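You operate a simulated robot arm through the tools that you are given. There is no shell and no other tool. Be economical: measure what you need, move in short steps, check, and stop when the job is done.

The job below is to be done with a simulated two-armed robot. You get a single attempt, and the scene is never put back.

TASK
Issue the case named on the white slip and lock the drawers again.
Fine: drawer lock to FREE, case from the upper drawer onto the cabinet top, drawer shut, lock back to LOCK; the other cases stay. Drop and damage nothing, leave nothing switched on. Where these are worked on the way, their far stop is far enough and under half their travel is too little: drawer lock, upper drawer.

It is judged by the outcome, as a careful person would: the job done as asked, and still so three seconds after it is handed in. It fails if anything else is knocked over, pushed out of place, dropped, spilled or broken.

THE ROBOT
Two 7-joint arms with fingered hands on one trunk, on a base that drives. Base frame: it is fixed to the floor where the robot stands at the start and does not move with it; the origin is under the middle of the robot, x ahead of it, y to its left, z up; the surface under the hand at the start is at about z = 848. Lengths are in mm, angles in degrees, forces in N, time in s.
The left shoulder is at the start at [83, 125, 1094], the right one opposite. With the tool pointing down near the work surface each hand reaches from about 460 to 820 mm from the robot's upright axis, wherever it stands, measured 20 degrees to its own side. Places, roughly: cabinet [500, -100, 900]; drawer lock [500, 100, 900]; upper drawer [500, -100, 700]. Payload 3.6 kg a hand.
Tool frame (each hand has its own): the origin (TCP) lies between the finger pads and is the grasp point; the fingertips stand 30 mm ahead of it; z points along the fingers, y is the line along which they close. The gripper opens to 104 mm. The gripper's body begins 35 mm behind the TCP. The gripper is a hand of 4 fingers: y runs from the thumb to the fingers, the wrist lies at [-15, -104, -178] in the tool frame.
Orientation is that of the tool frame in the base frame, as a unit quaternion [x, y, z, w]. With the fingers straight down and the wrist toward the robot, the tool's x, y and z point along [0, 1, 0], [1, 0, 0] and [0, 0, -1] of the base frame.

THE INTERFACE
- The arms move only by the tool jog_arm. It takes "left_commands", "right_commands" or both (then of equal length, played together; a hand with none holds still); each is a list of rows, each a list of 6 numbers: the shift along the tool's x, y, z in mm, then the turn, a rotation vector about the tool's x, y, z in degrees. In form: [[tx, ty, tz, ax, ay, az], ...]. A call has 1 to 8 rows; each row shifts and turns the commanded pose from where the row before left it, along the tool's axes as they then stand. A row lasts 0.2 s, in which the tool goes at most 50 mm and 8.6 degrees; a call with a longer step from one row to the next is refused whole. A pose out of reach is approached as far as the arm can. The call stops where the force on the tool passes 50 N (or 10 N more than at its start, if that is more) or the arm is blocked; 0.2 s more then pass. In this call time passes only in rows, and 0.2 s behind the last. The reply holds the time, the measured pose of the TCP, the force on the tool along the base axes, the opening and the grip force, in the units named above and with some noise, with the torque about the TCP (base axes, N m) and any sound that the robot's microphone picked up.
- Cameras (640 x 400 px; columns grow to the right, rows downward): "scene" is now at [190.5, -7.1, 1203]; the picture's right is [-0.08, -1.00, 0.00], its down [-0.78, 0.07, -0.62] and it looks along [0.61, -0.05, -0.79] (base axes); focal length 214 px, centre (320, 200). "left" rides on the left gripper at [-61, -92, -131] in its tool frame; the picture's right is [-0.81, -0.28, 0.52], its down [0.53, -0.71, 0.46] and it looks along [0.24, 0.64, 0.73] (tool axes); focal length 275 px, centre (320, 200). "right" rides on the right gripper at [61, -92, -130] in its tool frame; the picture's right is [-0.81, 0.28, -0.52], its down [-0.53, -0.71, 0.46] and it looks along [-0.24, 0.64, 0.72] (tool axes); focal length 275 px, centre (320, 200). There is no depth. A picture from a camera that has moved, and an enlarged one, comes with that camera's place and axes in the base frame and with its lens.
- grab_frame(camera): a new picture of that camera. It takes no simulated time.
- raise_lower(by): slides the trunk up (or, below 0, down) by that many mm; the arms and the scene camera ride with it, the base frame stays. It gives what a move gives, with no picture.
- steer(legs): drives the robot by 1 to 6 legs, each [ahead, left, turn to the left] in mm, mm and degrees, along the robot's own axes; the way and the turn of a leg run together, so that a leg with both is an arc; at most 1500 mm and 180 degrees a leg. The arms and the cameras ride along, it lands a little off, and it stops where it bumps. It gives what a move gives.
- finger_targets(index, middle, ring, thumb_bend, thumb_turn, hand): sets how far each is bent, from 0 (flat) to 100 (curled in); at 30 the hand is open as for a grip, at 70 the pads meet at the TCP. One left out holds its place. A second passes; each finger stops where it meets its share of the squeeze, and holds until it gets a number again. It is the only way to open and close the hand. It gives what a move gives, with no picture; readings hold the bend of each and the force on the fingers (four entries, about 0 where the hand has none), thumb and palm. thumb_turn goes from beside the hand (0) to across from the fingers (100), as for a grip.
- turn_head(pan, tilt): turns the head with the scene camera to pan (to the left, within 80 degrees either way) and tilt (down, from -29 to 69), counted from straight ahead of the robot. It gives what a move gives.
- zoom(camera, box): a new picture of the part [left, top, right, bottom] of that camera's present view, enlarged. It takes no simulated time.
- job_done(): hands the job in; it is judged then, once.

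Work in short steps. Places have to be worked out from the pictures, the camera data and where the tool is seen: move nearer, look again, correct. Check each grasp and each placing, and mend what went wrong. You have 120 turns and 108 pictures in all, those below and enlarged ones among them. Open the grippers and draw the arms clear of the work before you hand the job in, unless the task says otherwise; then end with one line.

The tools are called as name(argument=value, ...) on one line, values as JSON. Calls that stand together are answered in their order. jog_arm: Moves the arms, as the interface text tells. Its arguments: {"type":"object","properties":{"left_commands":{"type":"array","items":{"type":"array","items":{"type":"number"}}},"right_commands":{"type":"array","items":{"type":"array","items":{"type":"number"}}}},"required":[]} The other tools are called the same way: raise_lower (by) slides the trunk up or down; finger_targets (index, middle, ring, thumb_bend, thumb_turn, hand) moves the fingers one by one; steer (legs) drives the base; turn_head (pan, tilt) turns the head that bears the scene camera; grab_frame (camera) takes a picture; zoom (camera, box) takes an enlarged picture of a part of a camera's view; job_done () hands the job in.

At the start:

```text
time: 0.0
left_position: [458.2, 160.6, 1149.9]
left_orientation: [0.707, 0.708, 0.001, 0.001]
left_ft_force: [-0.4, 0.3, -0.8]
left_torque: [0.01, 0.02, 0.04]
left_grip_width: 103.6
left_grasp_force: 0.0
left_shape: jaw
left_bend: [30.0, 30.0, 30.0, 30.0, 98.0]
left_finger forces: [0.1, 0.1, 0.1, 0.1, 0.1, 0.0]
right_position: [442.6, -293.0, 1149.1]
right_orientation: [0.707, 0.707, -0.001, 0.001]
right_ft_force: [-0.3, 0.1, 0.1]
right_torque: [0.0, 0.0, 0.0]
right_grip_width: 104.0
right_grasp_force: 0.0
right_shape: jaw
right_bend: [30.0, 30.0, 30.0, 30.0, 98.0]
right_finger forces: [0.0, 0.0, 0.0, 0.0, 0.1, 0.0]
trunk travel left (down, up): [-325.0, 211.0]
robot x, y, heading: [0.7, -0.6, -0.1]
head pan, tilt: [-4.8, 51.9]
```

scene: 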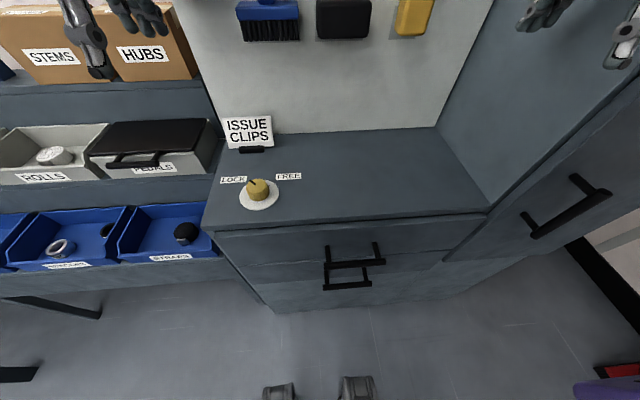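
right: 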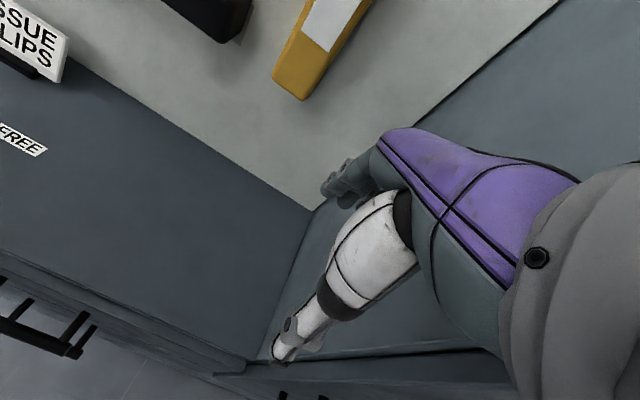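
left: 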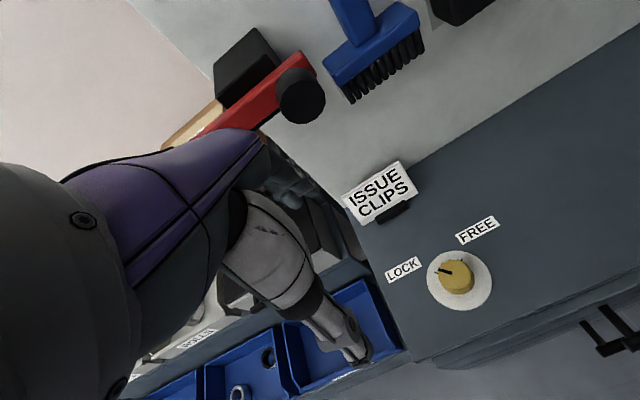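

The slip reads ISSUE CLIPS; the knob's mark seems to point at LOCK. I'll zoom in on the knob and the drawer.

zoom(camera="scene", box=[200, 110, 320, 220])

zoom(camera="left", box=[370, 200, 530, 320])

zoom(camera="scene", box=[200, 200, 500, 320])

```text
3.64 times, centred on (260, 165) of scene
camera zoom: at [190.5, -7.1, 1203.0], right [-0.08, -1.0, 0.0], down [-0.78, 0.07, -0.62], along [0.61, -0.05, -0.79], focal length 780 px, centre (538, 327)
```

zoom: 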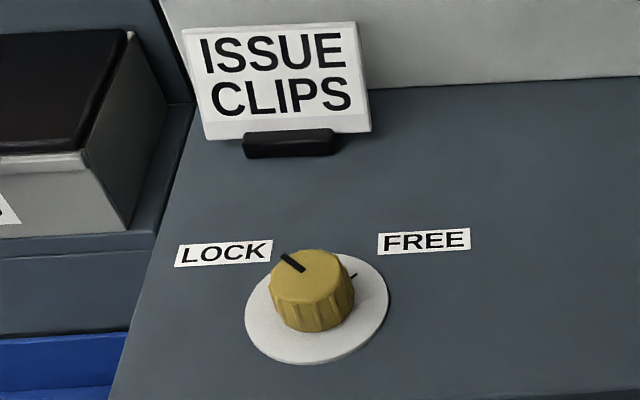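

```text
3.33 times, centred on (450, 260) of left
camera zoom: at [366.2, 97.5, 1281.6], right [-0.27, -0.81, -0.52], down [-0.71, 0.53, -0.46], along [0.64, 0.24, -0.73], focal length 918 px, centre (-113, 0)
```

zoom: 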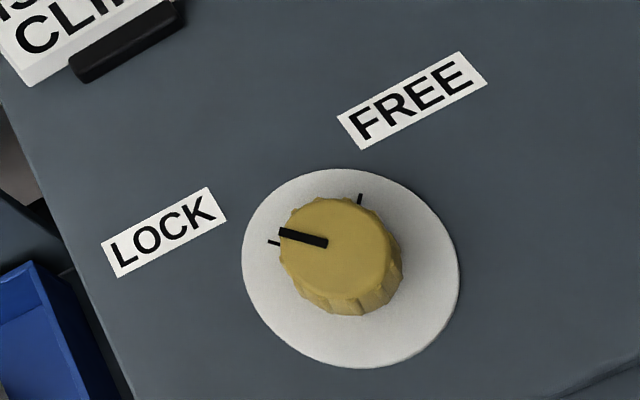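

```text
2.13 times, centred on (350, 260) of scene
camera zoom: at [190.5, -7.1, 1203.0], right [-0.08, -1.0, 0.0], down [-0.78, 0.07, -0.62], along [0.61, -0.05, -0.79], focal length 458 px, centre (256, 72)
```

zoom: 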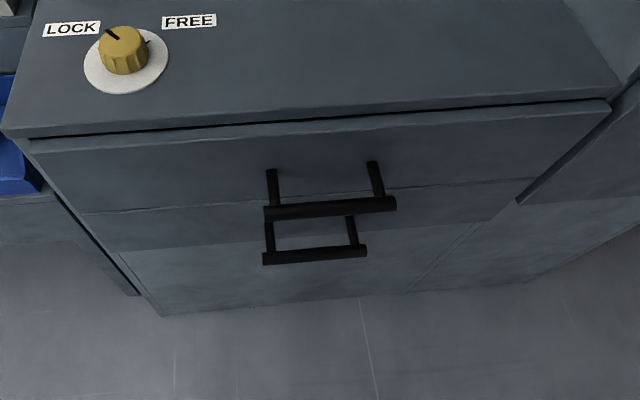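

Triangulated knob top is about [480, 94, 887], LOCK tick at +45°, FREE tick at −45° (clockwise turn = +z about the tool). I bring the left hand above the knob.

jog_arm(left_commands=[[-13.4, 4.4, 38, 0, 0, 0], [-13.4, 4.4, 38, 0, 0, 0], [-13.4, 4.4, 38, 0, 0, 0], [-13.4, 4.4, 38, 0, 0, 0], [-13.4, 4.4, 38, 0, 0, 0]])

grab_frame(camera="left")

grab_frame(camera="scene")

```text
time: 1.2
left_position: [479.1, 92.7, 962.2]
left_orientation: [0.707, 0.708, 0.0, 0.0]
left_ft_force: [0.1, -0.5, -0.1]
left_torque: [-0.03, -0.03, -0.02]
left_grip_width: 103.6
left_grasp_force: 0.1
left_shape: jaw
left_bend: [30.0, 30.0, 30.0, 30.0, 98.0]
left_finger forces: [0.1, 0.0, 0.1, 0.1, 0.0, 0.0]
right_position: [443.0, -293.3, 1148.4]
right_orientation: [0.707, 0.707, 0.0, -0.001]
right_ft_force: [1.0, 0.8, -0.3]
right_torque: [0.02, 0.02, -0.01]
right_grip_width: 103.5
right_grasp_force: 0.0
right_shape: jaw
right_bend: [30.0, 30.0, 30.0, 30.0, 98.0]
right_finger forces: [0.0, 0.0, 0.0, 0.0, 0.0, 0.0]
trunk travel left (down, up): [-325.0, 211.0]
robot x, y, heading: [0.1, 0.9, -0.1]
head pan, tilt: [-4.8, 51.9]
```

```text
101 pictures are left
camera left: at [388.1, 30.4, 1092.4], right [-0.27, -0.81, -0.52], down [-0.71, 0.53, -0.46], along [0.64, 0.24, -0.72], focal length 275 px, centre (320, 200)
```

left: 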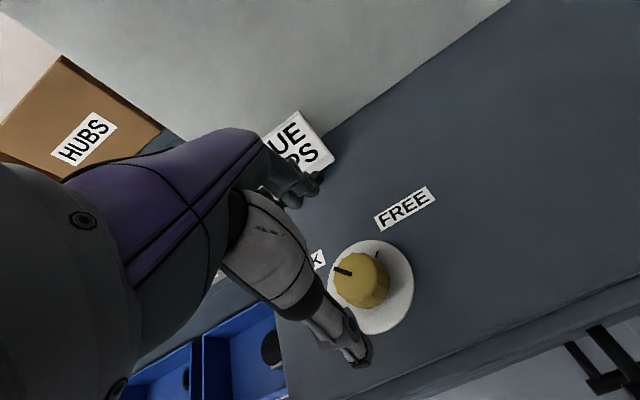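

```text
100 pictures are left
camera scene: at [190.7, -7.2, 1203.0], right [-0.08, -1.0, 0.0], down [-0.78, 0.07, -0.62], along [0.61, -0.05, -0.79], focal length 214 px, centre (320, 200)
```

scene: 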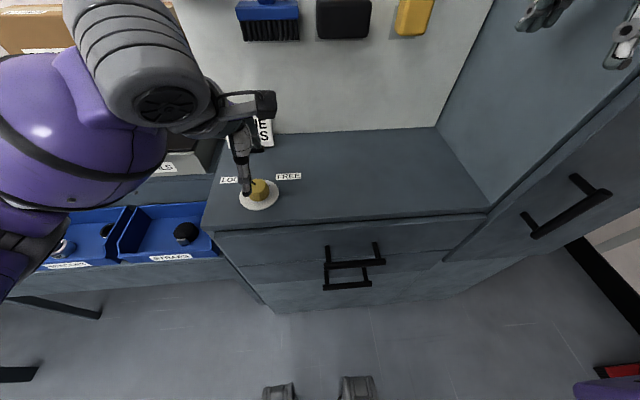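

The knob re-measures at about [478, 91], right under the TCP. I descend to z ≈ 888 in short steps.

jog_arm(left_commands=[[0, 0, 25, 0, 0, 0], [0, 0, 25, 0, 0, 0], [0, 0, 15, 0, 0, 0], [0, 0, 9, 0, 0, 0]])

zoom(camera="left", box=[240, 160, 480, 400])

zoom(camera="scene", box=[200, 110, 320, 220])

```text
time: 2.2
left_position: [479.6, 91.6, 889.1]
left_orientation: [0.707, 0.708, 0.002, 0.003]
left_ft_force: [-2.9, 0.3, 13.9]
left_torque: [0.18, -0.78, 0.08]
left_grip_width: 102.4
left_grasp_force: 0.1
left_shape: jaw
left_bend: [30.0, 30.0, 30.0, 30.0, 98.0]
left_finger forces: [0.0, 13.7, 0.0, 0.0, 0.2, 0.0]
right_position: [442.1, -292.6, 1149.3]
right_orientation: [0.707, 0.707, 0.001, 0.001]
right_ft_force: [-0.4, 0.1, -0.2]
right_torque: [0.01, -0.01, 0.03]
right_grip_width: 103.7
right_grasp_force: 0.1
right_shape: jaw
right_bend: [30.0, 30.0, 30.0, 30.0, 98.0]
right_finger forces: [0.1, 0.1, 0.0, 0.0, 0.0, 0.1]
trunk travel left (down, up): [-325.0, 211.0]
robot x, y, heading: [-4.8, -1.2, 0.2]
head pan, tilt: [-4.8, 51.9]
```

```text
1.67 times, centred on (360, 280) of left
camera zoom: at [386.7, 30.6, 1019.6], right [-0.27, -0.81, -0.52], down [-0.71, 0.53, -0.46], along [0.65, 0.24, -0.72], focal length 459 px, centre (253, 67)
```

zoom: 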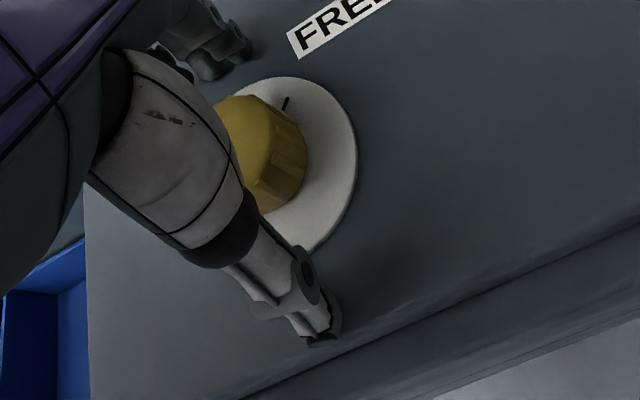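

```text
3.64 times, centred on (260, 165) of scene
camera zoom: at [188.8, -7.2, 1203.5], right [-0.08, -1.0, 0.0], down [-0.78, 0.07, -0.62], along [0.62, -0.05, -0.79], focal length 780 px, centre (538, 327)
```

zoom: 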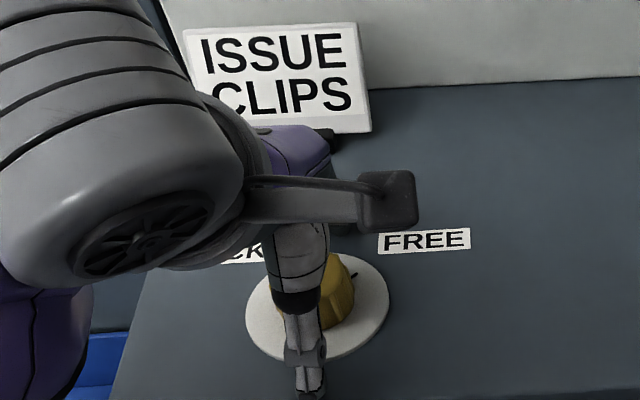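

The middle fingertip touches the surface (13.7 N); I back up 6 mm and then close on the knob gently.

jog_arm(left_commands=[[0, 0, -6, 0, 0, 0]])

finger_targets(hand="left", index=58, middle=58, ring=58, thumb_bend=58)

zoom(camera="left", box=[240, 160, 480, 400])

```text
time: 2.6
left_position: [479.5, 92.4, 891.1]
left_orientation: [0.707, 0.708, -0.002, -0.002]
left_ft_force: [0.1, -0.2, 0.7]
left_torque: [0.01, -0.03, 0.01]
left_grip_width: 103.9
left_grasp_force: 0.0
left_shape: jaw
left_bend: [30.0, 30.0, 30.0, 30.0, 98.0]
left_finger forces: [0.0, 0.0, 0.0, 0.0, 0.0, 0.1]
right_position: [444.1, -292.6, 1148.4]
right_orientation: [0.707, 0.707, 0.001, 0.0]
right_ft_force: [0.1, 0.2, 0.7]
right_torque: [0.0, 0.03, 0.03]
right_grip_width: 103.7
right_grasp_force: 0.0
right_shape: jaw
right_bend: [30.0, 30.0, 30.0, 30.0, 98.0]
right_finger forces: [0.0, 0.0, 0.0, 0.0, 0.0, 0.0]
trunk travel left (down, up): [-325.0, 211.0]
robot x, y, heading: [-0.8, 1.1, -0.4]
head pan, tilt: [-4.8, 51.9]
```

```text
time: 3.6
left_position: [481.1, 91.9, 895.8]
left_orientation: [0.706, 0.709, 0.002, 0.005]
left_ft_force: [13.1, 0.4, 30.0]
left_torque: [0.21, -1.06, -0.08]
left_grip_width: 46.8
left_grasp_force: 21.5
left_shape: fingers
left_bend: [50.0, 48.0, 57.0, 55.0, 98.0]
left_finger forces: [6.1, 27.9, 0.0, 0.0, 8.4, 0.0]
right_position: [443.7, -292.6, 1148.7]
right_orientation: [0.708, 0.707, 0.0, 0.0]
right_ft_force: [0.0, 0.4, -0.6]
right_torque: [-0.02, -0.01, -0.03]
right_grip_width: 103.9
right_grasp_force: 0.0
right_shape: jaw
right_bend: [30.0, 30.0, 30.0, 30.0, 98.0]
right_finger forces: [0.0, 0.0, 0.0, 0.1, 0.1, 0.0]
trunk travel left (down, up): [-325.0, 211.0]
robot x, y, heading: [-2.0, -0.7, 0.1]
head pan, tilt: [-4.8, 51.9]
```

```text
1.67 times, centred on (360, 280) of left
camera zoom: at [388.3, 30.3, 1025.8], right [-0.27, -0.81, -0.52], down [-0.71, 0.53, -0.46], along [0.65, 0.24, -0.72], focal length 459 px, centre (253, 67)
```

zoom: 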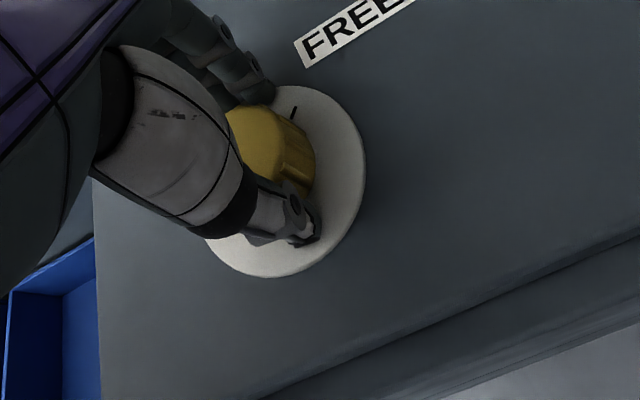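

Curling fingers press on the plate (30 N up). I rise 10 mm and tighten so the knob is pinched.

jog_arm(left_commands=[[0, 0, -10, 0, 0, 0]])

finger_targets(hand="left", index=64, middle=64, ring=64, thumb_bend=64)

zoom(camera="left", box=[240, 160, 480, 400])

```text
time: 4.0
left_position: [479.4, 92.0, 898.1]
left_orientation: [0.707, 0.707, -0.004, -0.005]
left_ft_force: [7.3, -1.0, -3.1]
left_torque: [-0.05, -0.17, -0.11]
left_grip_width: 37.9
left_grasp_force: 4.6
left_shape: fingers
left_bend: [55.0, 49.0, 57.0, 56.0, 97.0]
left_finger forces: [1.3, 7.2, 0.1, 0.0, 0.7, 0.1]
right_position: [445.1, -293.8, 1148.0]
right_orientation: [0.707, 0.707, -0.001, -0.001]
right_ft_force: [-0.5, 0.3, 0.7]
right_torque: [-0.01, 0.0, 0.01]
right_grip_width: 103.8
right_grasp_force: 0.1
right_shape: jaw
right_bend: [30.0, 30.0, 30.0, 30.0, 98.0]
right_finger forces: [0.1, 0.0, 0.1, 0.0, 0.0, 0.1]
trunk travel left (down, up): [-325.0, 211.0]
robot x, y, heading: [-2.0, 2.0, 0.2]
head pan, tilt: [-4.8, 51.9]
```

```text
time: 5.0
left_position: [481.0, 91.4, 901.9]
left_orientation: [0.707, 0.707, -0.001, -0.002]
left_ft_force: [3.9, -0.3, -9.9]
left_torque: [-0.02, -0.05, -0.06]
left_grip_width: 34.8
left_grasp_force: 7.2
left_shape: fingers
left_bend: [57.0, 58.0, 64.0, 58.0, 97.0]
left_finger forces: [4.5, 4.7, 0.0, 0.1, 5.5, 0.0]
right_position: [445.5, -291.9, 1147.9]
right_orientation: [0.707, 0.707, -0.001, 0.0]
right_ft_force: [-0.2, -0.5, 0.3]
right_torque: [-0.02, -0.04, 0.03]
right_grip_width: 103.9
right_grasp_force: 0.0
right_shape: jaw
right_bend: [30.0, 30.0, 30.0, 30.0, 98.0]
right_finger forces: [0.0, 0.1, 0.0, 0.1, 0.0, 0.0]
trunk travel left (down, up): [-325.0, 211.0]
robot x, y, heading: [1.7, 0.6, -0.1]
head pan, tilt: [-4.8, 51.9]
```

```text
1.67 times, centred on (360, 280) of left
camera zoom: at [388.8, 30.2, 1033.3], right [-0.28, -0.81, -0.52], down [-0.71, 0.53, -0.45], along [0.64, 0.24, -0.73], focal length 459 px, centre (253, 67)
```

zoom: 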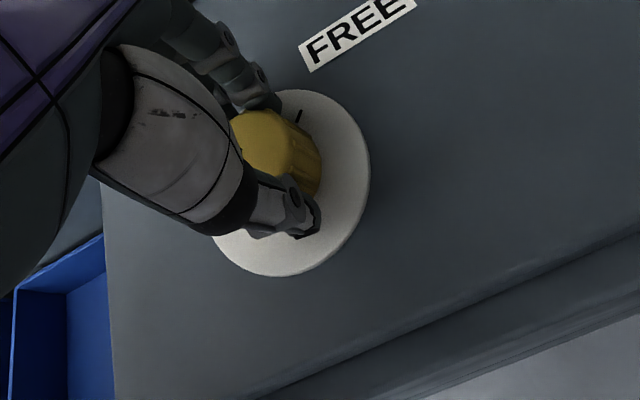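

Thumb, index and middle pinch the knob (width 35). I turn clockwise (+z) by about 42° and check.

jog_arm(left_commands=[[0, 0, 3, 0, 0, 8.5], [0, 0, 0, 0, 0, 8.5], [0, 0, 0, 0, 0, 8.5], [0, 0, 0, 0, 0, 8.5], [0, 0, 0, 0, 0, 8.5]])

zoom(camera="left", box=[240, 160, 480, 400])

zoom(camera="scene", box=[200, 110, 320, 220])

```text
time: 6.2
left_position: [480.0, 91.2, 899.1]
left_orientation: [0.915, 0.402, 0.0, 0.001]
left_ft_force: [0.2, -0.1, 7.2]
left_torque: [0.01, 0.01, -0.01]
left_grip_width: 34.8
left_grasp_force: 8.4
left_shape: fingers
left_bend: [58.0, 59.0, 64.0, 58.0, 96.0]
left_finger forces: [4.4, 4.9, 0.0, 0.0, 7.8, 0.0]
right_position: [443.1, -292.9, 1149.3]
right_orientation: [0.707, 0.707, 0.0, 0.001]
right_ft_force: [0.6, 0.4, -0.5]
right_torque: [0.03, -0.01, 0.0]
right_grip_width: 103.7
right_grasp_force: 0.0
right_shape: jaw
right_bend: [30.0, 30.0, 30.0, 30.0, 98.0]
right_finger forces: [0.0, 0.0, 0.0, 0.0, 0.0, 0.1]
trunk travel left (down, up): [-325.0, 211.0]
robot x, y, heading: [1.1, -0.5, 0.3]
head pan, tilt: [-4.8, 51.9]
```

```text
1.67 times, centred on (360, 280) of left
camera zoom: at [370.4, 108.4, 1031.0], right [-0.75, -0.41, -0.52], down [-0.16, 0.87, -0.46], along [0.64, -0.26, -0.72], focal length 459 px, centre (253, 67)
```

zoom: 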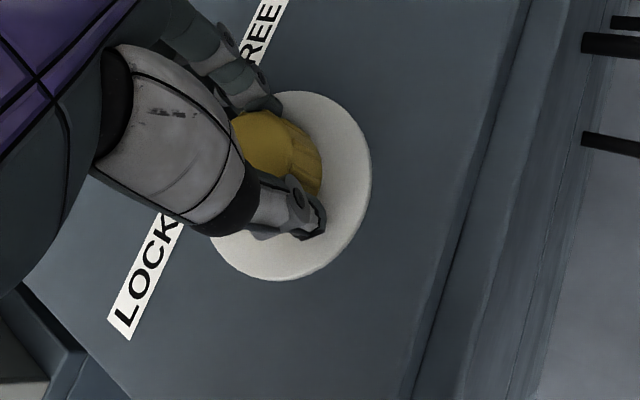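

```text
3.64 times, centred on (260, 165) of scene
camera zoom: at [190.1, -7.1, 1203.1], right [-0.08, -1.0, 0.0], down [-0.78, 0.07, -0.62], along [0.61, -0.05, -0.79], focal length 780 px, centre (538, 327)
```

zoom: 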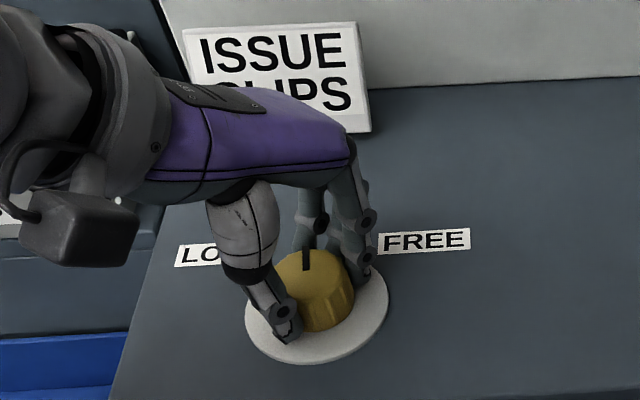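

The knob follows the hand (pointer now straight ahead). I turn another ~48° to the FREE stop.

jog_arm(left_commands=[[0, 0, -1, 0, 0, 8.5], [0, 0, 0, 0, 0, 8.5], [0, 0, 0, 0, 0, 8.5], [0, 0, 0, 0, 0, 8.5], [0, 0, 0, 0, 0, 8.5], [0, 0, 0, 0, 0, 6]])

zoom(camera="scene", box=[200, 110, 320, 220])

```text
time: 7.6
left_position: [478.7, 90.7, 901.1]
left_orientation: [1.0, -0.01, -0.001, 0.001]
left_ft_force: [-4.0, -0.6, 3.9]
left_torque: [0.01, 0.15, 0.02]
left_grip_width: 34.4
left_grasp_force: 8.6
left_shape: fingers
left_bend: [58.0, 60.0, 64.0, 58.0, 95.0]
left_finger forces: [4.9, 3.7, 0.0, 0.0, 8.4, 0.1]
right_position: [442.3, -293.2, 1148.8]
right_orientation: [0.707, 0.707, 0.0, 0.0]
right_ft_force: [-0.4, 0.3, 0.1]
right_torque: [-0.01, -0.03, 0.01]
right_grip_width: 103.6
right_grasp_force: 0.0
right_shape: jaw
right_bend: [30.0, 30.0, 30.0, 30.0, 98.0]
right_finger forces: [0.0, 0.1, 0.1, 0.1, 0.0, 0.0]
trunk travel left (down, up): [-325.0, 211.0]
robot x, y, heading: [-2.4, 1.8, 0.1]
head pan, tilt: [-4.8, 51.9]
```

```text
3.64 times, centred on (260, 165) of scene
camera zoom: at [189.7, -7.1, 1203.2], right [-0.08, -1.0, 0.0], down [-0.78, 0.07, -0.62], along [0.61, -0.05, -0.79], focal length 780 px, centre (538, 327)
```

zoom: 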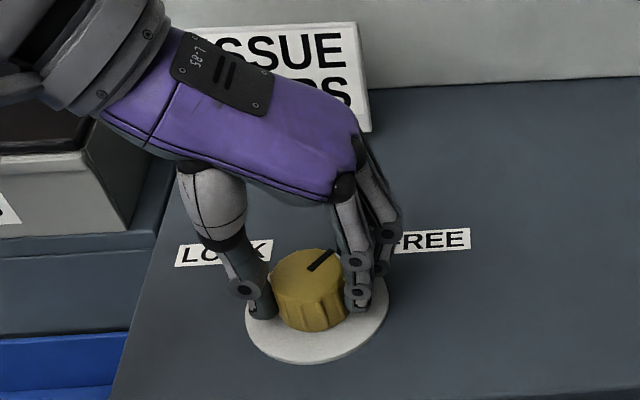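

The pointer is now about at the FREE mark; I nudge 6° more to feel the stop.

jog_arm(left_commands=[[0, 0, 0, 0, 0, 6]])

finger_targets(hand="left", index=35, middle=35, ring=35, thumb_bend=35)

jog_arm(left_commands=[[0, 0, -40, 0, 0, 0], [0, 0, -45, 0, 0, 0], [0, 0, -45, 0, 0, 0], [-30, -30, -20, 0, 0, -8.5], [-30, -30, -10, 0, 0, -8.5], [-30, -30, 0, 0, 0, -8.5]])

zoom(camera="scene", box=[200, 110, 320, 220])

```text
time: 8.0
left_position: [479.5, 92.7, 900.5]
left_orientation: [0.998, -0.062, 0.0, 0.001]
left_ft_force: [-5.4, -0.5, 1.8]
left_torque: [0.08, 0.17, 0.0]
left_grip_width: 34.6
left_grasp_force: 8.0
left_shape: fingers
left_bend: [58.0, 60.0, 64.0, 58.0, 95.0]
left_finger forces: [5.0, 3.5, 0.0, 0.0, 8.3, 0.0]
right_position: [443.2, -292.5, 1149.2]
right_orientation: [0.707, 0.707, 0.0, -0.001]
right_ft_force: [1.0, -0.8, 0.5]
right_torque: [0.02, 0.02, -0.04]
right_grip_width: 103.9
right_grasp_force: 0.0
right_shape: jaw
right_bend: [30.0, 30.0, 30.0, 30.0, 98.0]
right_finger forces: [0.1, 0.0, 0.0, 0.1, 0.0, 0.1]
trunk travel left (down, up): [-325.0, 211.0]
robot x, y, heading: [1.2, 1.0, -0.0]
head pan, tilt: [-4.8, 51.9]
```

```text
time: 9.0
left_position: [479.2, 92.9, 899.7]
left_orientation: [0.998, -0.06, 0.0, 0.0]
left_ft_force: [0.6, 0.3, -0.9]
left_torque: [-0.03, 0.0, 0.0]
left_grip_width: 90.2
left_grasp_force: 0.1
left_shape: fingers
left_bend: [35.0, 35.0, 35.0, 35.0, 97.0]
left_finger forces: [0.0, 0.0, 0.0, 0.0, 0.0, 0.0]
right_position: [443.3, -292.9, 1147.5]
right_orientation: [0.707, 0.707, 0.0, 0.0]
right_ft_force: [0.3, 0.3, -0.2]
right_torque: [-0.02, 0.0, -0.01]
right_grip_width: 103.7
right_grasp_force: 0.0
right_shape: jaw
right_bend: [30.0, 30.0, 30.0, 30.0, 98.0]
right_finger forces: [0.1, 0.0, 0.1, 0.0, 0.0, 0.0]
trunk travel left (down, up): [-325.0, 211.0]
robot x, y, heading: [-0.8, 0.0, -0.0]
head pan, tilt: [-4.8, 51.9]
```

```text
time: 10.4
left_position: [387.9, 180.3, 1060.6]
left_orientation: [0.987, 0.163, -0.001, 0.001]
left_ft_force: [0.3, 0.3, 1.0]
left_torque: [-0.05, 0.02, -0.01]
left_grip_width: 90.6
left_grasp_force: 0.0
left_shape: fingers
left_bend: [35.0, 35.0, 35.0, 35.0, 97.0]
left_finger forces: [0.0, 0.0, 0.0, 0.0, 0.0, 0.0]
right_position: [442.6, -292.1, 1148.7]
right_orientation: [0.707, 0.707, 0.001, 0.0]
right_ft_force: [0.3, 0.0, 0.7]
right_torque: [0.0, -0.01, -0.03]
right_grip_width: 103.6
right_grasp_force: 0.1
right_shape: jaw
right_bend: [30.0, 30.0, 30.0, 30.0, 98.0]
right_finger forces: [0.1, 0.0, 0.1, 0.0, 0.0, 0.0]
trunk travel left (down, up): [-325.0, 211.0]
robot x, y, heading: [-1.3, -1.9, -0.3]
head pan, tilt: [-4.8, 51.9]
```

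```text
3.64 times, centred on (260, 165) of scene
camera zoom: at [189.4, -6.3, 1203.2], right [-0.08, -1.0, 0.0], down [-0.78, 0.07, -0.62], along [0.62, -0.05, -0.79], focal length 780 px, centre (538, 327)
```

zoom: 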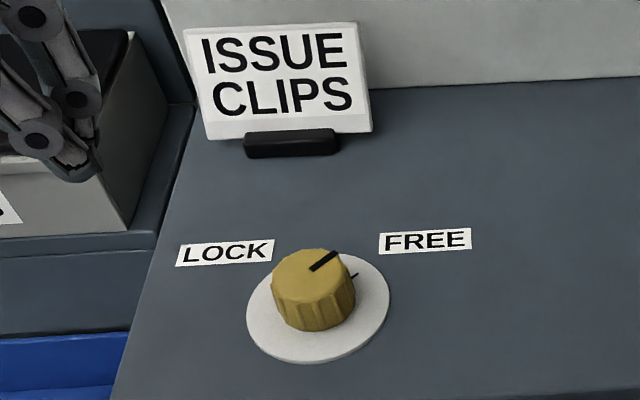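

The lock is at FREE. I drive back 250 mm to get working distance and see the drawer front.

steer(legs=[[-250, 0, 0]])

grab_frame(camera="scene")

grab_frame(camera="right")

```text
time: 12.2
left_position: [139.7, 180.3, 1059.8]
left_orientation: [0.987, 0.162, 0.0, 0.0]
left_ft_force: [-0.6, -0.4, 0.1]
left_torque: [-0.02, 0.03, 0.0]
left_grip_width: 90.4
left_grasp_force: 0.0
left_shape: fingers
left_bend: [35.0, 35.0, 35.0, 35.0, 97.0]
left_finger forces: [0.0, 0.1, 0.0, 0.1, 0.0, 0.1]
right_position: [196.3, -292.8, 1149.2]
right_orientation: [0.706, 0.709, 0.0, 0.0]
right_ft_force: [-0.6, -0.3, -0.3]
right_torque: [-0.03, -0.02, 0.02]
right_grip_width: 103.8
right_grasp_force: 0.0
right_shape: jaw
right_bend: [30.0, 30.0, 30.0, 30.0, 98.0]
right_finger forces: [0.0, 0.0, 0.0, 0.0, 0.1, 0.1]
trunk travel left (down, up): [-325.0, 211.0]
robot x, y, heading: [-249.0, -1.2, 0.2]
head pan, tilt: [-4.8, 51.9]
```

```text
91 pictures are left
camera scene: at [-57.4, -7.0, 1203.1], right [-0.08, -1.0, 0.0], down [-0.78, 0.06, -0.62], along [0.61, -0.05, -0.79], focal length 214 px, centre (320, 200)
```

scene: 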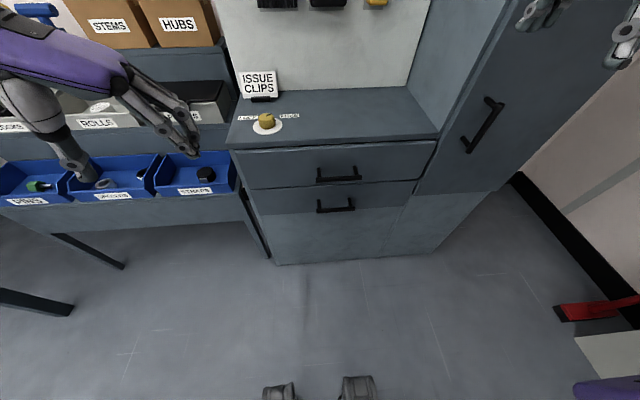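

```text
90 pictures are left
camera right: at [105.0, -232.7, 1279.7], right [0.28, -0.81, 0.52], down [-0.71, -0.53, -0.46], along [0.65, -0.24, -0.72], focal length 275 px, centre (320, 200)
```

right: 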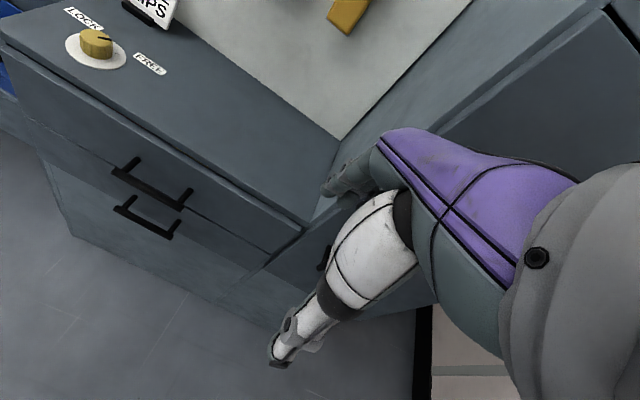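

zoom(camera="scene", box=[220, 80, 460, 230])

zoom(camera="right", box=[80, 120, 240, 270])

```text
2.67 times, centred on (340, 155) of scene
camera zoom: at [-57.4, -7.0, 1203.1], right [-0.08, -1.0, 0.0], down [-0.78, 0.06, -0.62], along [0.61, -0.05, -0.79], focal length 572 px, centre (267, 320)
```

zoom: 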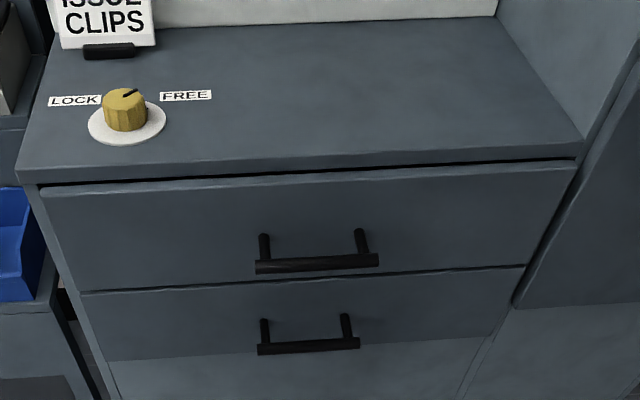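

```text
2.67 times, centred on (160, 195) of right
camera zoom: at [105.0, -232.7, 1279.7], right [0.28, -0.81, 0.52], down [-0.71, -0.53, -0.46], along [0.65, -0.24, -0.72], focal length 734 px, centre (747, 213)
```

zoom: 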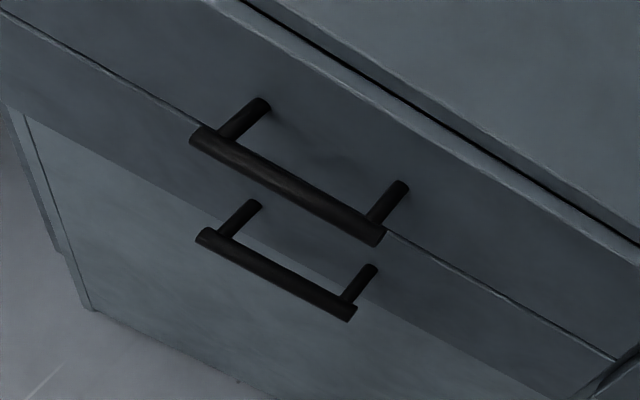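

Triangulated upper handle bar: x≈359, z≈757, y from −28 to −160, standing about 40 mm off the face. I bring the right hand in line with it and start pitching it to 30° below horizontal.

jog_arm(right_commands=[[40, 22, 20, 0, 0, 0], [40, 22, 20, 0, 0, 0], [40, 22, 20, 0, 0, 0], [40, 22, 20, 0, 0, 0], [39, 22, 20, 0, 0, 0]])

jog_arm(right_commands=[[0, 0, 0, -8.57, 0, 0], [0, 0, 0, -8.57, 0, 0], [0, 0, 0, -8.57, 0, 0], [0, 0, 0, -8.57, 0, 0], [0, 0, 0, -8.57, 0, 0], [0, 0, 0, -8.57, 0, 0], [0, 0, 0, -8.57, 0, 0]])

grab_frame(camera="scene")

```text
time: 13.4
left_position: [141.7, 180.2, 1060.6]
left_orientation: [0.987, 0.162, -0.001, 0.0]
left_ft_force: [-0.4, 0.3, 0.1]
left_torque: [-0.02, 0.04, -0.01]
left_grip_width: 90.5
left_grasp_force: 0.1
left_shape: fingers
left_bend: [35.0, 35.0, 35.0, 35.0, 97.0]
left_finger forces: [0.0, 0.1, 0.1, 0.0, 0.1, 0.0]
right_position: [308.2, -92.6, 1048.6]
right_orientation: [0.707, 0.707, 0.0, -0.001]
right_ft_force: [0.6, 0.1, 0.3]
right_torque: [0.02, 0.02, 0.0]
right_grip_width: 103.7
right_grasp_force: 0.0
right_shape: jaw
right_bend: [30.0, 30.0, 30.0, 30.0, 98.0]
right_finger forces: [0.0, 0.0, 0.0, 0.0, 0.0, 0.0]
trunk travel left (down, up): [-325.0, 211.0]
robot x, y, heading: [-242.8, -3.0, 0.1]
head pan, tilt: [-4.8, 51.9]
```

```text
time: 15.0
left_position: [141.3, 179.2, 1060.5]
left_orientation: [0.987, 0.161, -0.001, 0.0]
left_ft_force: [-0.8, -0.7, -0.3]
left_torque: [0.01, 0.02, -0.01]
left_grip_width: 90.5
left_grasp_force: 0.0
left_shape: fingers
left_bend: [35.0, 35.0, 35.0, 35.0, 97.0]
left_finger forces: [0.0, 0.0, 0.0, 0.0, 0.0, 0.0]
right_position: [307.2, -94.2, 1048.4]
right_orientation: [0.612, 0.612, 0.355, 0.353]
right_ft_force: [0.7, -0.3, -0.5]
right_torque: [-0.01, -0.01, -0.02]
right_grip_width: 103.8
right_grasp_force: 0.0
right_shape: jaw
right_bend: [30.0, 30.0, 30.0, 30.0, 98.0]
right_finger forces: [0.0, 0.1, 0.0, 0.0, 0.0, 0.1]
trunk travel left (down, up): [-325.0, 211.0]
robot x, y, heading: [-245.5, 0.3, 0.1]
head pan, tilt: [-4.8, 51.9]
```

```text
87 pictures are left
camera scene: at [-56.4, -7.1, 1203.0], right [-0.08, -1.0, 0.0], down [-0.78, 0.06, -0.62], along [0.61, -0.05, -0.79], focal length 214 px, centre (320, 200)
```

scene: 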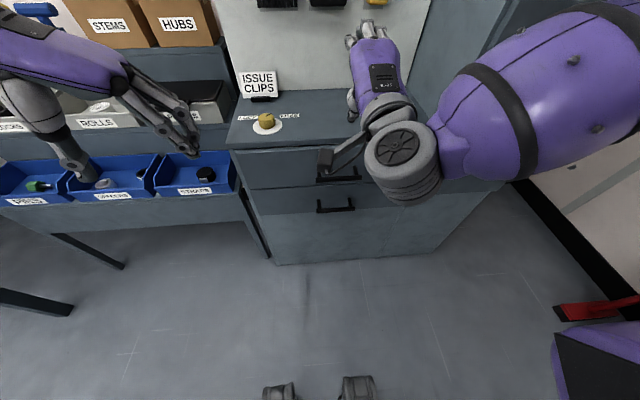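

Orientation reached. I lower the hand to a pre-grasp pose in front of and above the bar.

jog_arm(right_commands=[[0, -46.2, 14.4, 0, 0, 0], [0, -46.2, 14.4, 0, 0, 0], [0, -46.2, 14.4, 0, 0, 0], [0, -46.2, 14.4, 0, 0, 0], [0, -46.2, 14.4, 0, 0, 0]])

grab_frame(camera="right")

grab_frame(camera="scene")

```text
time: 16.2
left_position: [140.9, 179.0, 1060.6]
left_orientation: [0.987, 0.161, -0.001, 0.0]
left_ft_force: [0.4, 1.5, 1.5]
left_torque: [0.02, -0.04, -0.01]
left_grip_width: 90.5
left_grasp_force: 0.2
left_shape: fingers
left_bend: [35.0, 35.0, 35.0, 35.0, 97.0]
left_finger forces: [0.0, 0.0, 0.0, 0.0, 0.0, 0.0]
right_position: [259.7, -120.7, 836.1]
right_orientation: [0.611, 0.613, 0.355, 0.353]
right_ft_force: [-0.3, -0.4, 0.6]
right_torque: [0.01, -0.03, 0.03]
right_grip_width: 103.7
right_grasp_force: 0.0
right_shape: jaw
right_bend: [30.0, 30.0, 30.0, 30.0, 98.0]
right_finger forces: [0.0, 0.0, 0.0, 0.0, 0.1, 0.1]
right hand out of reach, approached as far as the arm can: row 4, 5
trunk travel left (down, up): [-325.0, 211.0]
robot x, y, heading: [-247.3, 2.7, 0.4]
head pan, tilt: [-4.8, 51.9]
```

```text
86 pictures are left
camera right: at [100.9, -61.7, 822.8], right [-0.31, -0.81, 0.5], down [0.04, -0.53, -0.85], along [0.95, -0.24, 0.2], focal length 275 px, centre (320, 200)
```

right: 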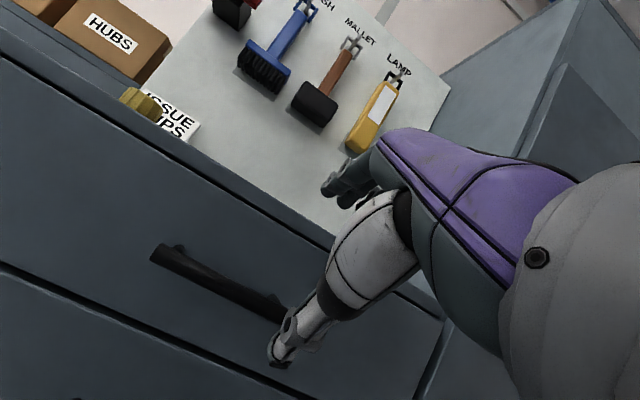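

```text
85 pictures are left
camera scene: at [-56.8, -7.4, 1203.1], right [-0.08, -1.0, 0.0], down [-0.78, 0.06, -0.62], along [0.61, -0.05, -0.79], focal length 214 px, centre (320, 200)
```

scene: 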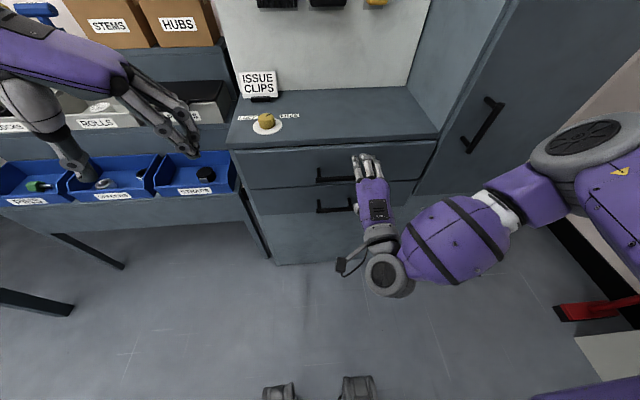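

The arm is folded too tightly; I drive back 110 mm and lower the trunk 60 mm for better reach.

steer(legs=[[-110, 0, 0]])

raise_lower(by=-60)

```text
time: 17.4
left_position: [29.6, 179.7, 1060.2]
left_orientation: [0.987, 0.163, 0.001, 0.001]
left_ft_force: [0.0, -0.3, 0.5]
left_torque: [0.01, -0.04, -0.01]
left_grip_width: 90.4
left_grasp_force: 0.1
left_shape: fingers
left_bend: [35.0, 35.0, 35.0, 35.0, 97.0]
left_finger forces: [0.0, 0.0, 0.1, 0.0, 0.1, 0.0]
right_position: [149.3, -120.5, 837.3]
right_orientation: [0.612, 0.613, 0.354, 0.353]
right_ft_force: [-0.8, 0.8, 0.2]
right_torque: [0.0, 0.01, -0.03]
right_grip_width: 103.9
right_grasp_force: 0.0
right_shape: jaw
right_bend: [30.0, 30.0, 30.0, 30.0, 98.0]
right_finger forces: [0.1, 0.0, 0.1, 0.0, 0.0, 0.0]
trunk travel left (down, up): [-325.0, 211.0]
robot x, y, heading: [-359.4, -0.2, 0.0]
head pan, tilt: [-4.8, 51.9]
```

```text
time: 18.4
left_position: [30.1, 179.1, 1000.7]
left_orientation: [0.987, 0.163, 0.0, 0.001]
left_ft_force: [-0.3, -0.3, -0.3]
left_torque: [-0.01, -0.01, 0.02]
left_grip_width: 90.3
left_grasp_force: 0.0
left_shape: fingers
left_bend: [35.0, 35.0, 35.0, 35.0, 97.0]
left_finger forces: [0.0, 0.0, 0.0, 0.1, 0.0, 0.0]
right_position: [149.0, -119.4, 776.5]
right_orientation: [0.611, 0.613, 0.354, 0.353]
right_ft_force: [-0.2, 0.4, -0.5]
right_torque: [0.01, -0.01, 0.0]
right_grip_width: 103.8
right_grasp_force: 0.0
right_shape: jaw
right_bend: [30.0, 30.0, 30.0, 30.0, 98.0]
right_finger forces: [0.0, 0.0, 0.1, 0.1, 0.0, 0.0]
trunk travel left (down, up): [-265.0, 271.0]
robot x, y, heading: [-358.4, 0.5, 0.1]
head pan, tilt: [-4.8, 51.9]
```

Now move to the pre-grasp point (254, −94, 812).

jog_arm(right_commands=[[8.3, 27.9, 24.3, 0, 0, 0], [8.3, 27.9, 24.3, 0, 0, 0], [8.3, 27.9, 24.3, 0, 0, 0]])

grab_frame(camera="right")

zoom(camera="scene", box=[220, 40, 460, 190])

```text
time: 19.2
left_position: [31.2, 179.8, 998.8]
left_orientation: [0.987, 0.162, 0.0, -0.001]
left_ft_force: [0.3, 0.3, -0.6]
left_torque: [0.01, -0.02, -0.01]
left_grip_width: 90.5
left_grasp_force: 0.0
left_shape: fingers
left_bend: [35.0, 35.0, 35.0, 35.0, 97.0]
left_finger forces: [0.1, 0.1, 0.1, 0.0, 0.0, 0.1]
right_position: [254.4, -93.9, 812.9]
right_orientation: [0.612, 0.613, 0.354, 0.353]
right_ft_force: [0.4, 0.4, 0.5]
right_torque: [-0.01, 0.0, 0.01]
right_grip_width: 103.9
right_grasp_force: 0.1
right_shape: jaw
right_bend: [30.0, 30.0, 30.0, 30.0, 98.0]
right_finger forces: [0.1, 0.0, 0.0, 0.1, 0.1, 0.0]
trunk travel left (down, up): [-265.0, 271.0]
robot x, y, heading: [-360.3, 1.2, 0.3]
head pan, tilt: [-4.8, 51.9]
```

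```text
84 pictures are left
camera right: at [96.1, -33.9, 799.4], right [-0.31, -0.81, 0.5], down [0.04, -0.53, -0.85], along [0.95, -0.24, 0.19], focal length 275 px, centre (320, 200)
```

right: 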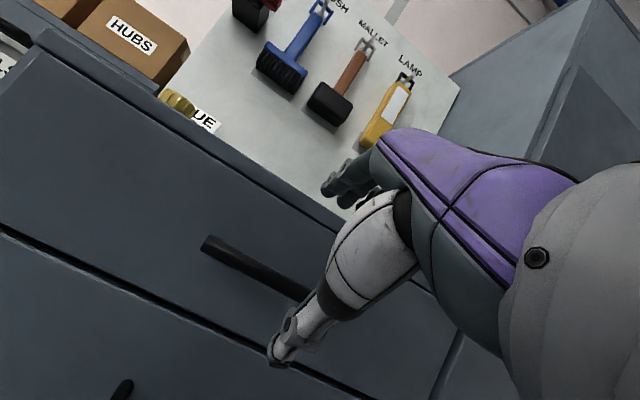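

```text
2.67 times, centred on (340, 115) of scene
camera zoom: at [-153.2, -6.8, 1144.6], right [-0.08, -1.0, 0.0], down [-0.78, 0.06, -0.62], along [0.61, -0.05, -0.79], focal length 572 px, centre (267, 427)
```

zoom: 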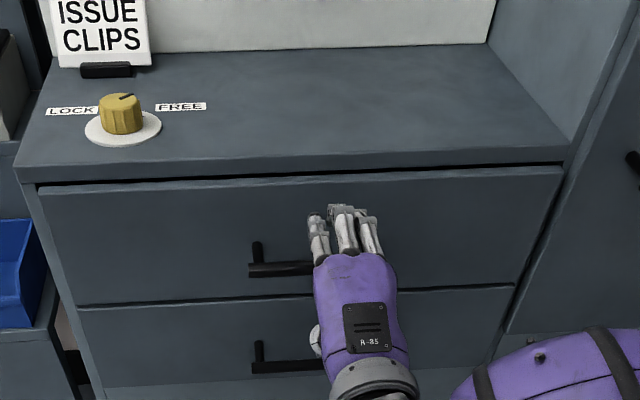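

Face is too close for open fingers at this tilt (they'd touch), so I pitch the hand to horizontal, then lower to bar height.

jog_arm(right_commands=[[0, 0, 0, -7.5, 0, 0], [0, 0, 0, -7.5, 0, 0], [0, 0, 0, -7.5, 0, 0], [0, 0, 0, -7.5, 0, 0], [0, -25, 15, 0, 0, 0], [0, -26, 15, 0, 0, 0]])

grab_frame(camera="right")

zoom(camera="scene", box=[220, 40, 460, 190])

```text
time: 20.6
left_position: [30.4, 179.5, 999.5]
left_orientation: [0.987, 0.162, -0.002, 0.0]
left_ft_force: [-0.5, 0.8, 0.0]
left_torque: [0.01, 0.0, 0.0]
left_grip_width: 90.7
left_grasp_force: 0.0
left_shape: fingers
left_bend: [35.0, 35.0, 35.0, 35.0, 97.0]
left_finger forces: [0.0, 0.1, 0.0, 0.1, 0.0, 0.0]
right_position: [259.6, -167.2, 839.0]
right_orientation: [0.499, 0.502, 0.501, 0.499]
right_ft_force: [-0.5, 0.3, 0.3]
right_torque: [0.01, 0.04, 0.0]
right_grip_width: 103.7
right_grasp_force: 0.1
right_shape: jaw
right_bend: [30.0, 30.0, 30.0, 30.0, 98.0]
right_finger forces: [0.0, 0.0, 0.1, 0.0, 0.0, 0.0]
right hand out of reach, approached as far as the arm can: row 1, 2, 3, 4, 5, 6
trunk travel left (down, up): [-265.0, 271.0]
robot x, y, heading: [-355.4, -3.5, -0.1]
head pan, tilt: [-4.8, 51.9]
```

```text
82 pictures are left
camera right: at [129.3, -107.6, 747.8], right [-0.51, -0.81, 0.28], down [0.46, -0.53, -0.71], along [0.73, -0.24, 0.64], focal length 275 px, centre (320, 200)
```

right: 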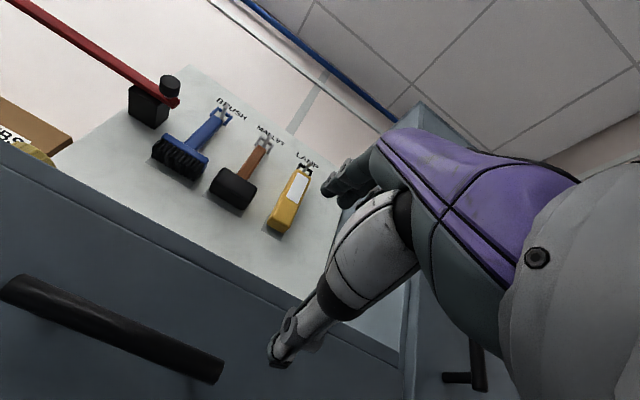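

```text
2.67 times, centred on (340, 115) of scene
camera zoom: at [-153.4, -7.0, 1144.6], right [-0.08, -1.0, 0.0], down [-0.78, 0.06, -0.62], along [0.61, -0.05, -0.79], focal length 572 px, centre (267, 427)
```

zoom: 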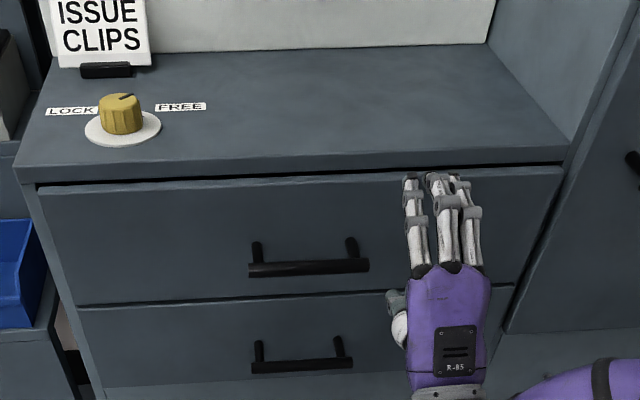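

Horizontal pose is limited by the wrist with the shoulder so high. I lower the trunk 200 mm so the forearm comes level.

raise_lower(by=-200)

jog_arm(right_commands=[[24, 40, -5, 0, 0, 0], [24, 41, 0, 0, 0, 0], [25, 41, 0, 0, 0, 0]])

```text
time: 22.8
left_position: [31.2, 180.7, 800.8]
left_orientation: [0.987, 0.162, 0.001, 0.0]
left_ft_force: [-0.1, -0.1, 0.2]
left_torque: [0.02, -0.02, 0.05]
left_grip_width: 90.2
left_grasp_force: 0.0
left_shape: fingers
left_bend: [35.0, 35.0, 35.0, 35.0, 97.0]
left_finger forces: [0.1, 0.1, 0.0, 0.0, 0.0, 0.0]
right_position: [258.8, -165.8, 640.9]
right_orientation: [0.499, 0.501, 0.502, 0.498]
right_ft_force: [0.5, 0.0, -0.4]
right_torque: [0.01, 0.01, -0.03]
right_grip_width: 103.8
right_grasp_force: 0.1
right_shape: jaw
right_bend: [30.0, 30.0, 30.0, 30.0, 98.0]
right_finger forces: [0.0, 0.0, 0.0, 0.0, 0.0, 0.0]
trunk travel left (down, up): [-65.0, 471.0]
robot x, y, heading: [-355.9, 1.7, 0.2]
head pan, tilt: [-4.8, 51.9]
```

```text
time: 23.6
left_position: [31.5, 179.8, 800.2]
left_orientation: [0.987, 0.163, -0.001, 0.0]
left_ft_force: [0.2, 0.3, 0.6]
left_torque: [0.01, -0.02, 0.02]
left_grip_width: 90.5
left_grasp_force: 0.1
left_shape: fingers
left_bend: [35.0, 35.0, 35.0, 35.0, 97.0]
left_finger forces: [0.0, 0.0, 0.1, 0.1, 0.0, 0.0]
right_position: [253.9, -93.5, 763.1]
right_orientation: [0.498, 0.502, 0.502, 0.498]
right_ft_force: [0.2, -0.3, -0.7]
right_torque: [0.01, 0.01, -0.04]
right_grip_width: 104.0
right_grasp_force: 0.0
right_shape: jaw
right_bend: [30.0, 30.0, 30.0, 30.0, 98.0]
right_finger forces: [0.1, 0.0, 0.1, 0.0, 0.0, 0.0]
trunk travel left (down, up): [-65.0, 471.0]
robot x, y, heading: [-353.5, 0.5, 0.2]
head pan, tilt: [-4.8, 51.9]
```

The hand is level at bar height (254, −94, 763). I check the view, then advance.

turn_head(pan=-8, tilt=25)

zoom(camera="scene", box=[220, 80, 460, 230])

grab_frame(camera="right")

```text
time: 24.5
left_position: [32.0, 178.9, 800.3]
left_orientation: [0.987, 0.162, -0.001, 0.0]
left_ft_force: [1.1, -0.7, 0.3]
left_torque: [-0.01, -0.01, -0.03]
left_grip_width: 90.4
left_grasp_force: 0.0
left_shape: fingers
left_bend: [35.0, 35.0, 35.0, 35.0, 97.0]
left_finger forces: [0.0, 0.1, 0.0, 0.0, 0.0, 0.0]
right_position: [253.9, -94.1, 762.2]
right_orientation: [0.5, 0.501, 0.5, 0.499]
right_ft_force: [0.7, -0.1, 0.1]
right_torque: [0.01, -0.01, -0.02]
right_grip_width: 104.0
right_grasp_force: 0.2
right_shape: jaw
right_bend: [30.0, 30.0, 30.0, 30.0, 98.0]
right_finger forces: [0.0, 0.1, 0.0, 0.1, 0.0, 0.1]
trunk travel left (down, up): [-65.0, 471.0]
robot x, y, heading: [-355.4, 3.3, -0.0]
head pan, tilt: [-8.0, 25.0]
```

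```text
2.67 times, centred on (340, 155) of scene
camera zoom: at [-68.5, -13.4, 963.9], right [-0.14, -0.99, 0.0], down [-0.42, 0.06, -0.91], along [0.9, -0.12, -0.42], focal length 572 px, centre (267, 320)
```

zoom: 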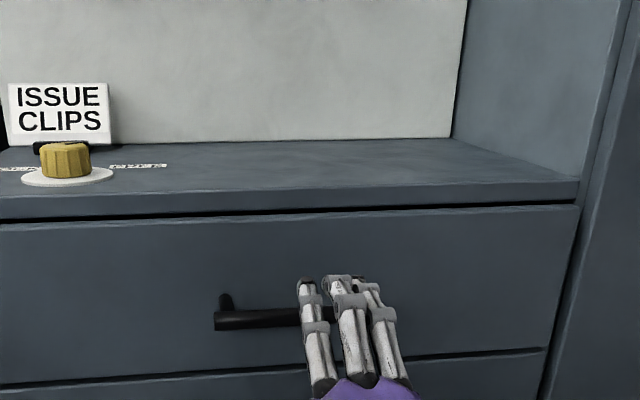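

```text
79 pictures are left
camera right: at [124.2, -34.5, 671.5], right [-0.51, -0.81, 0.28], down [0.46, -0.53, -0.71], along [0.73, -0.24, 0.64], focal length 275 px, centre (320, 200)
```

right: 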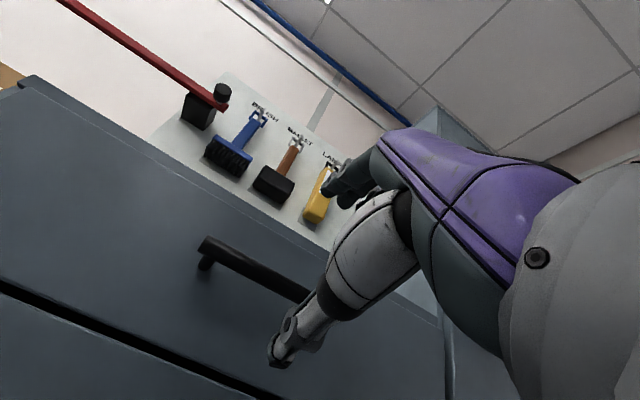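

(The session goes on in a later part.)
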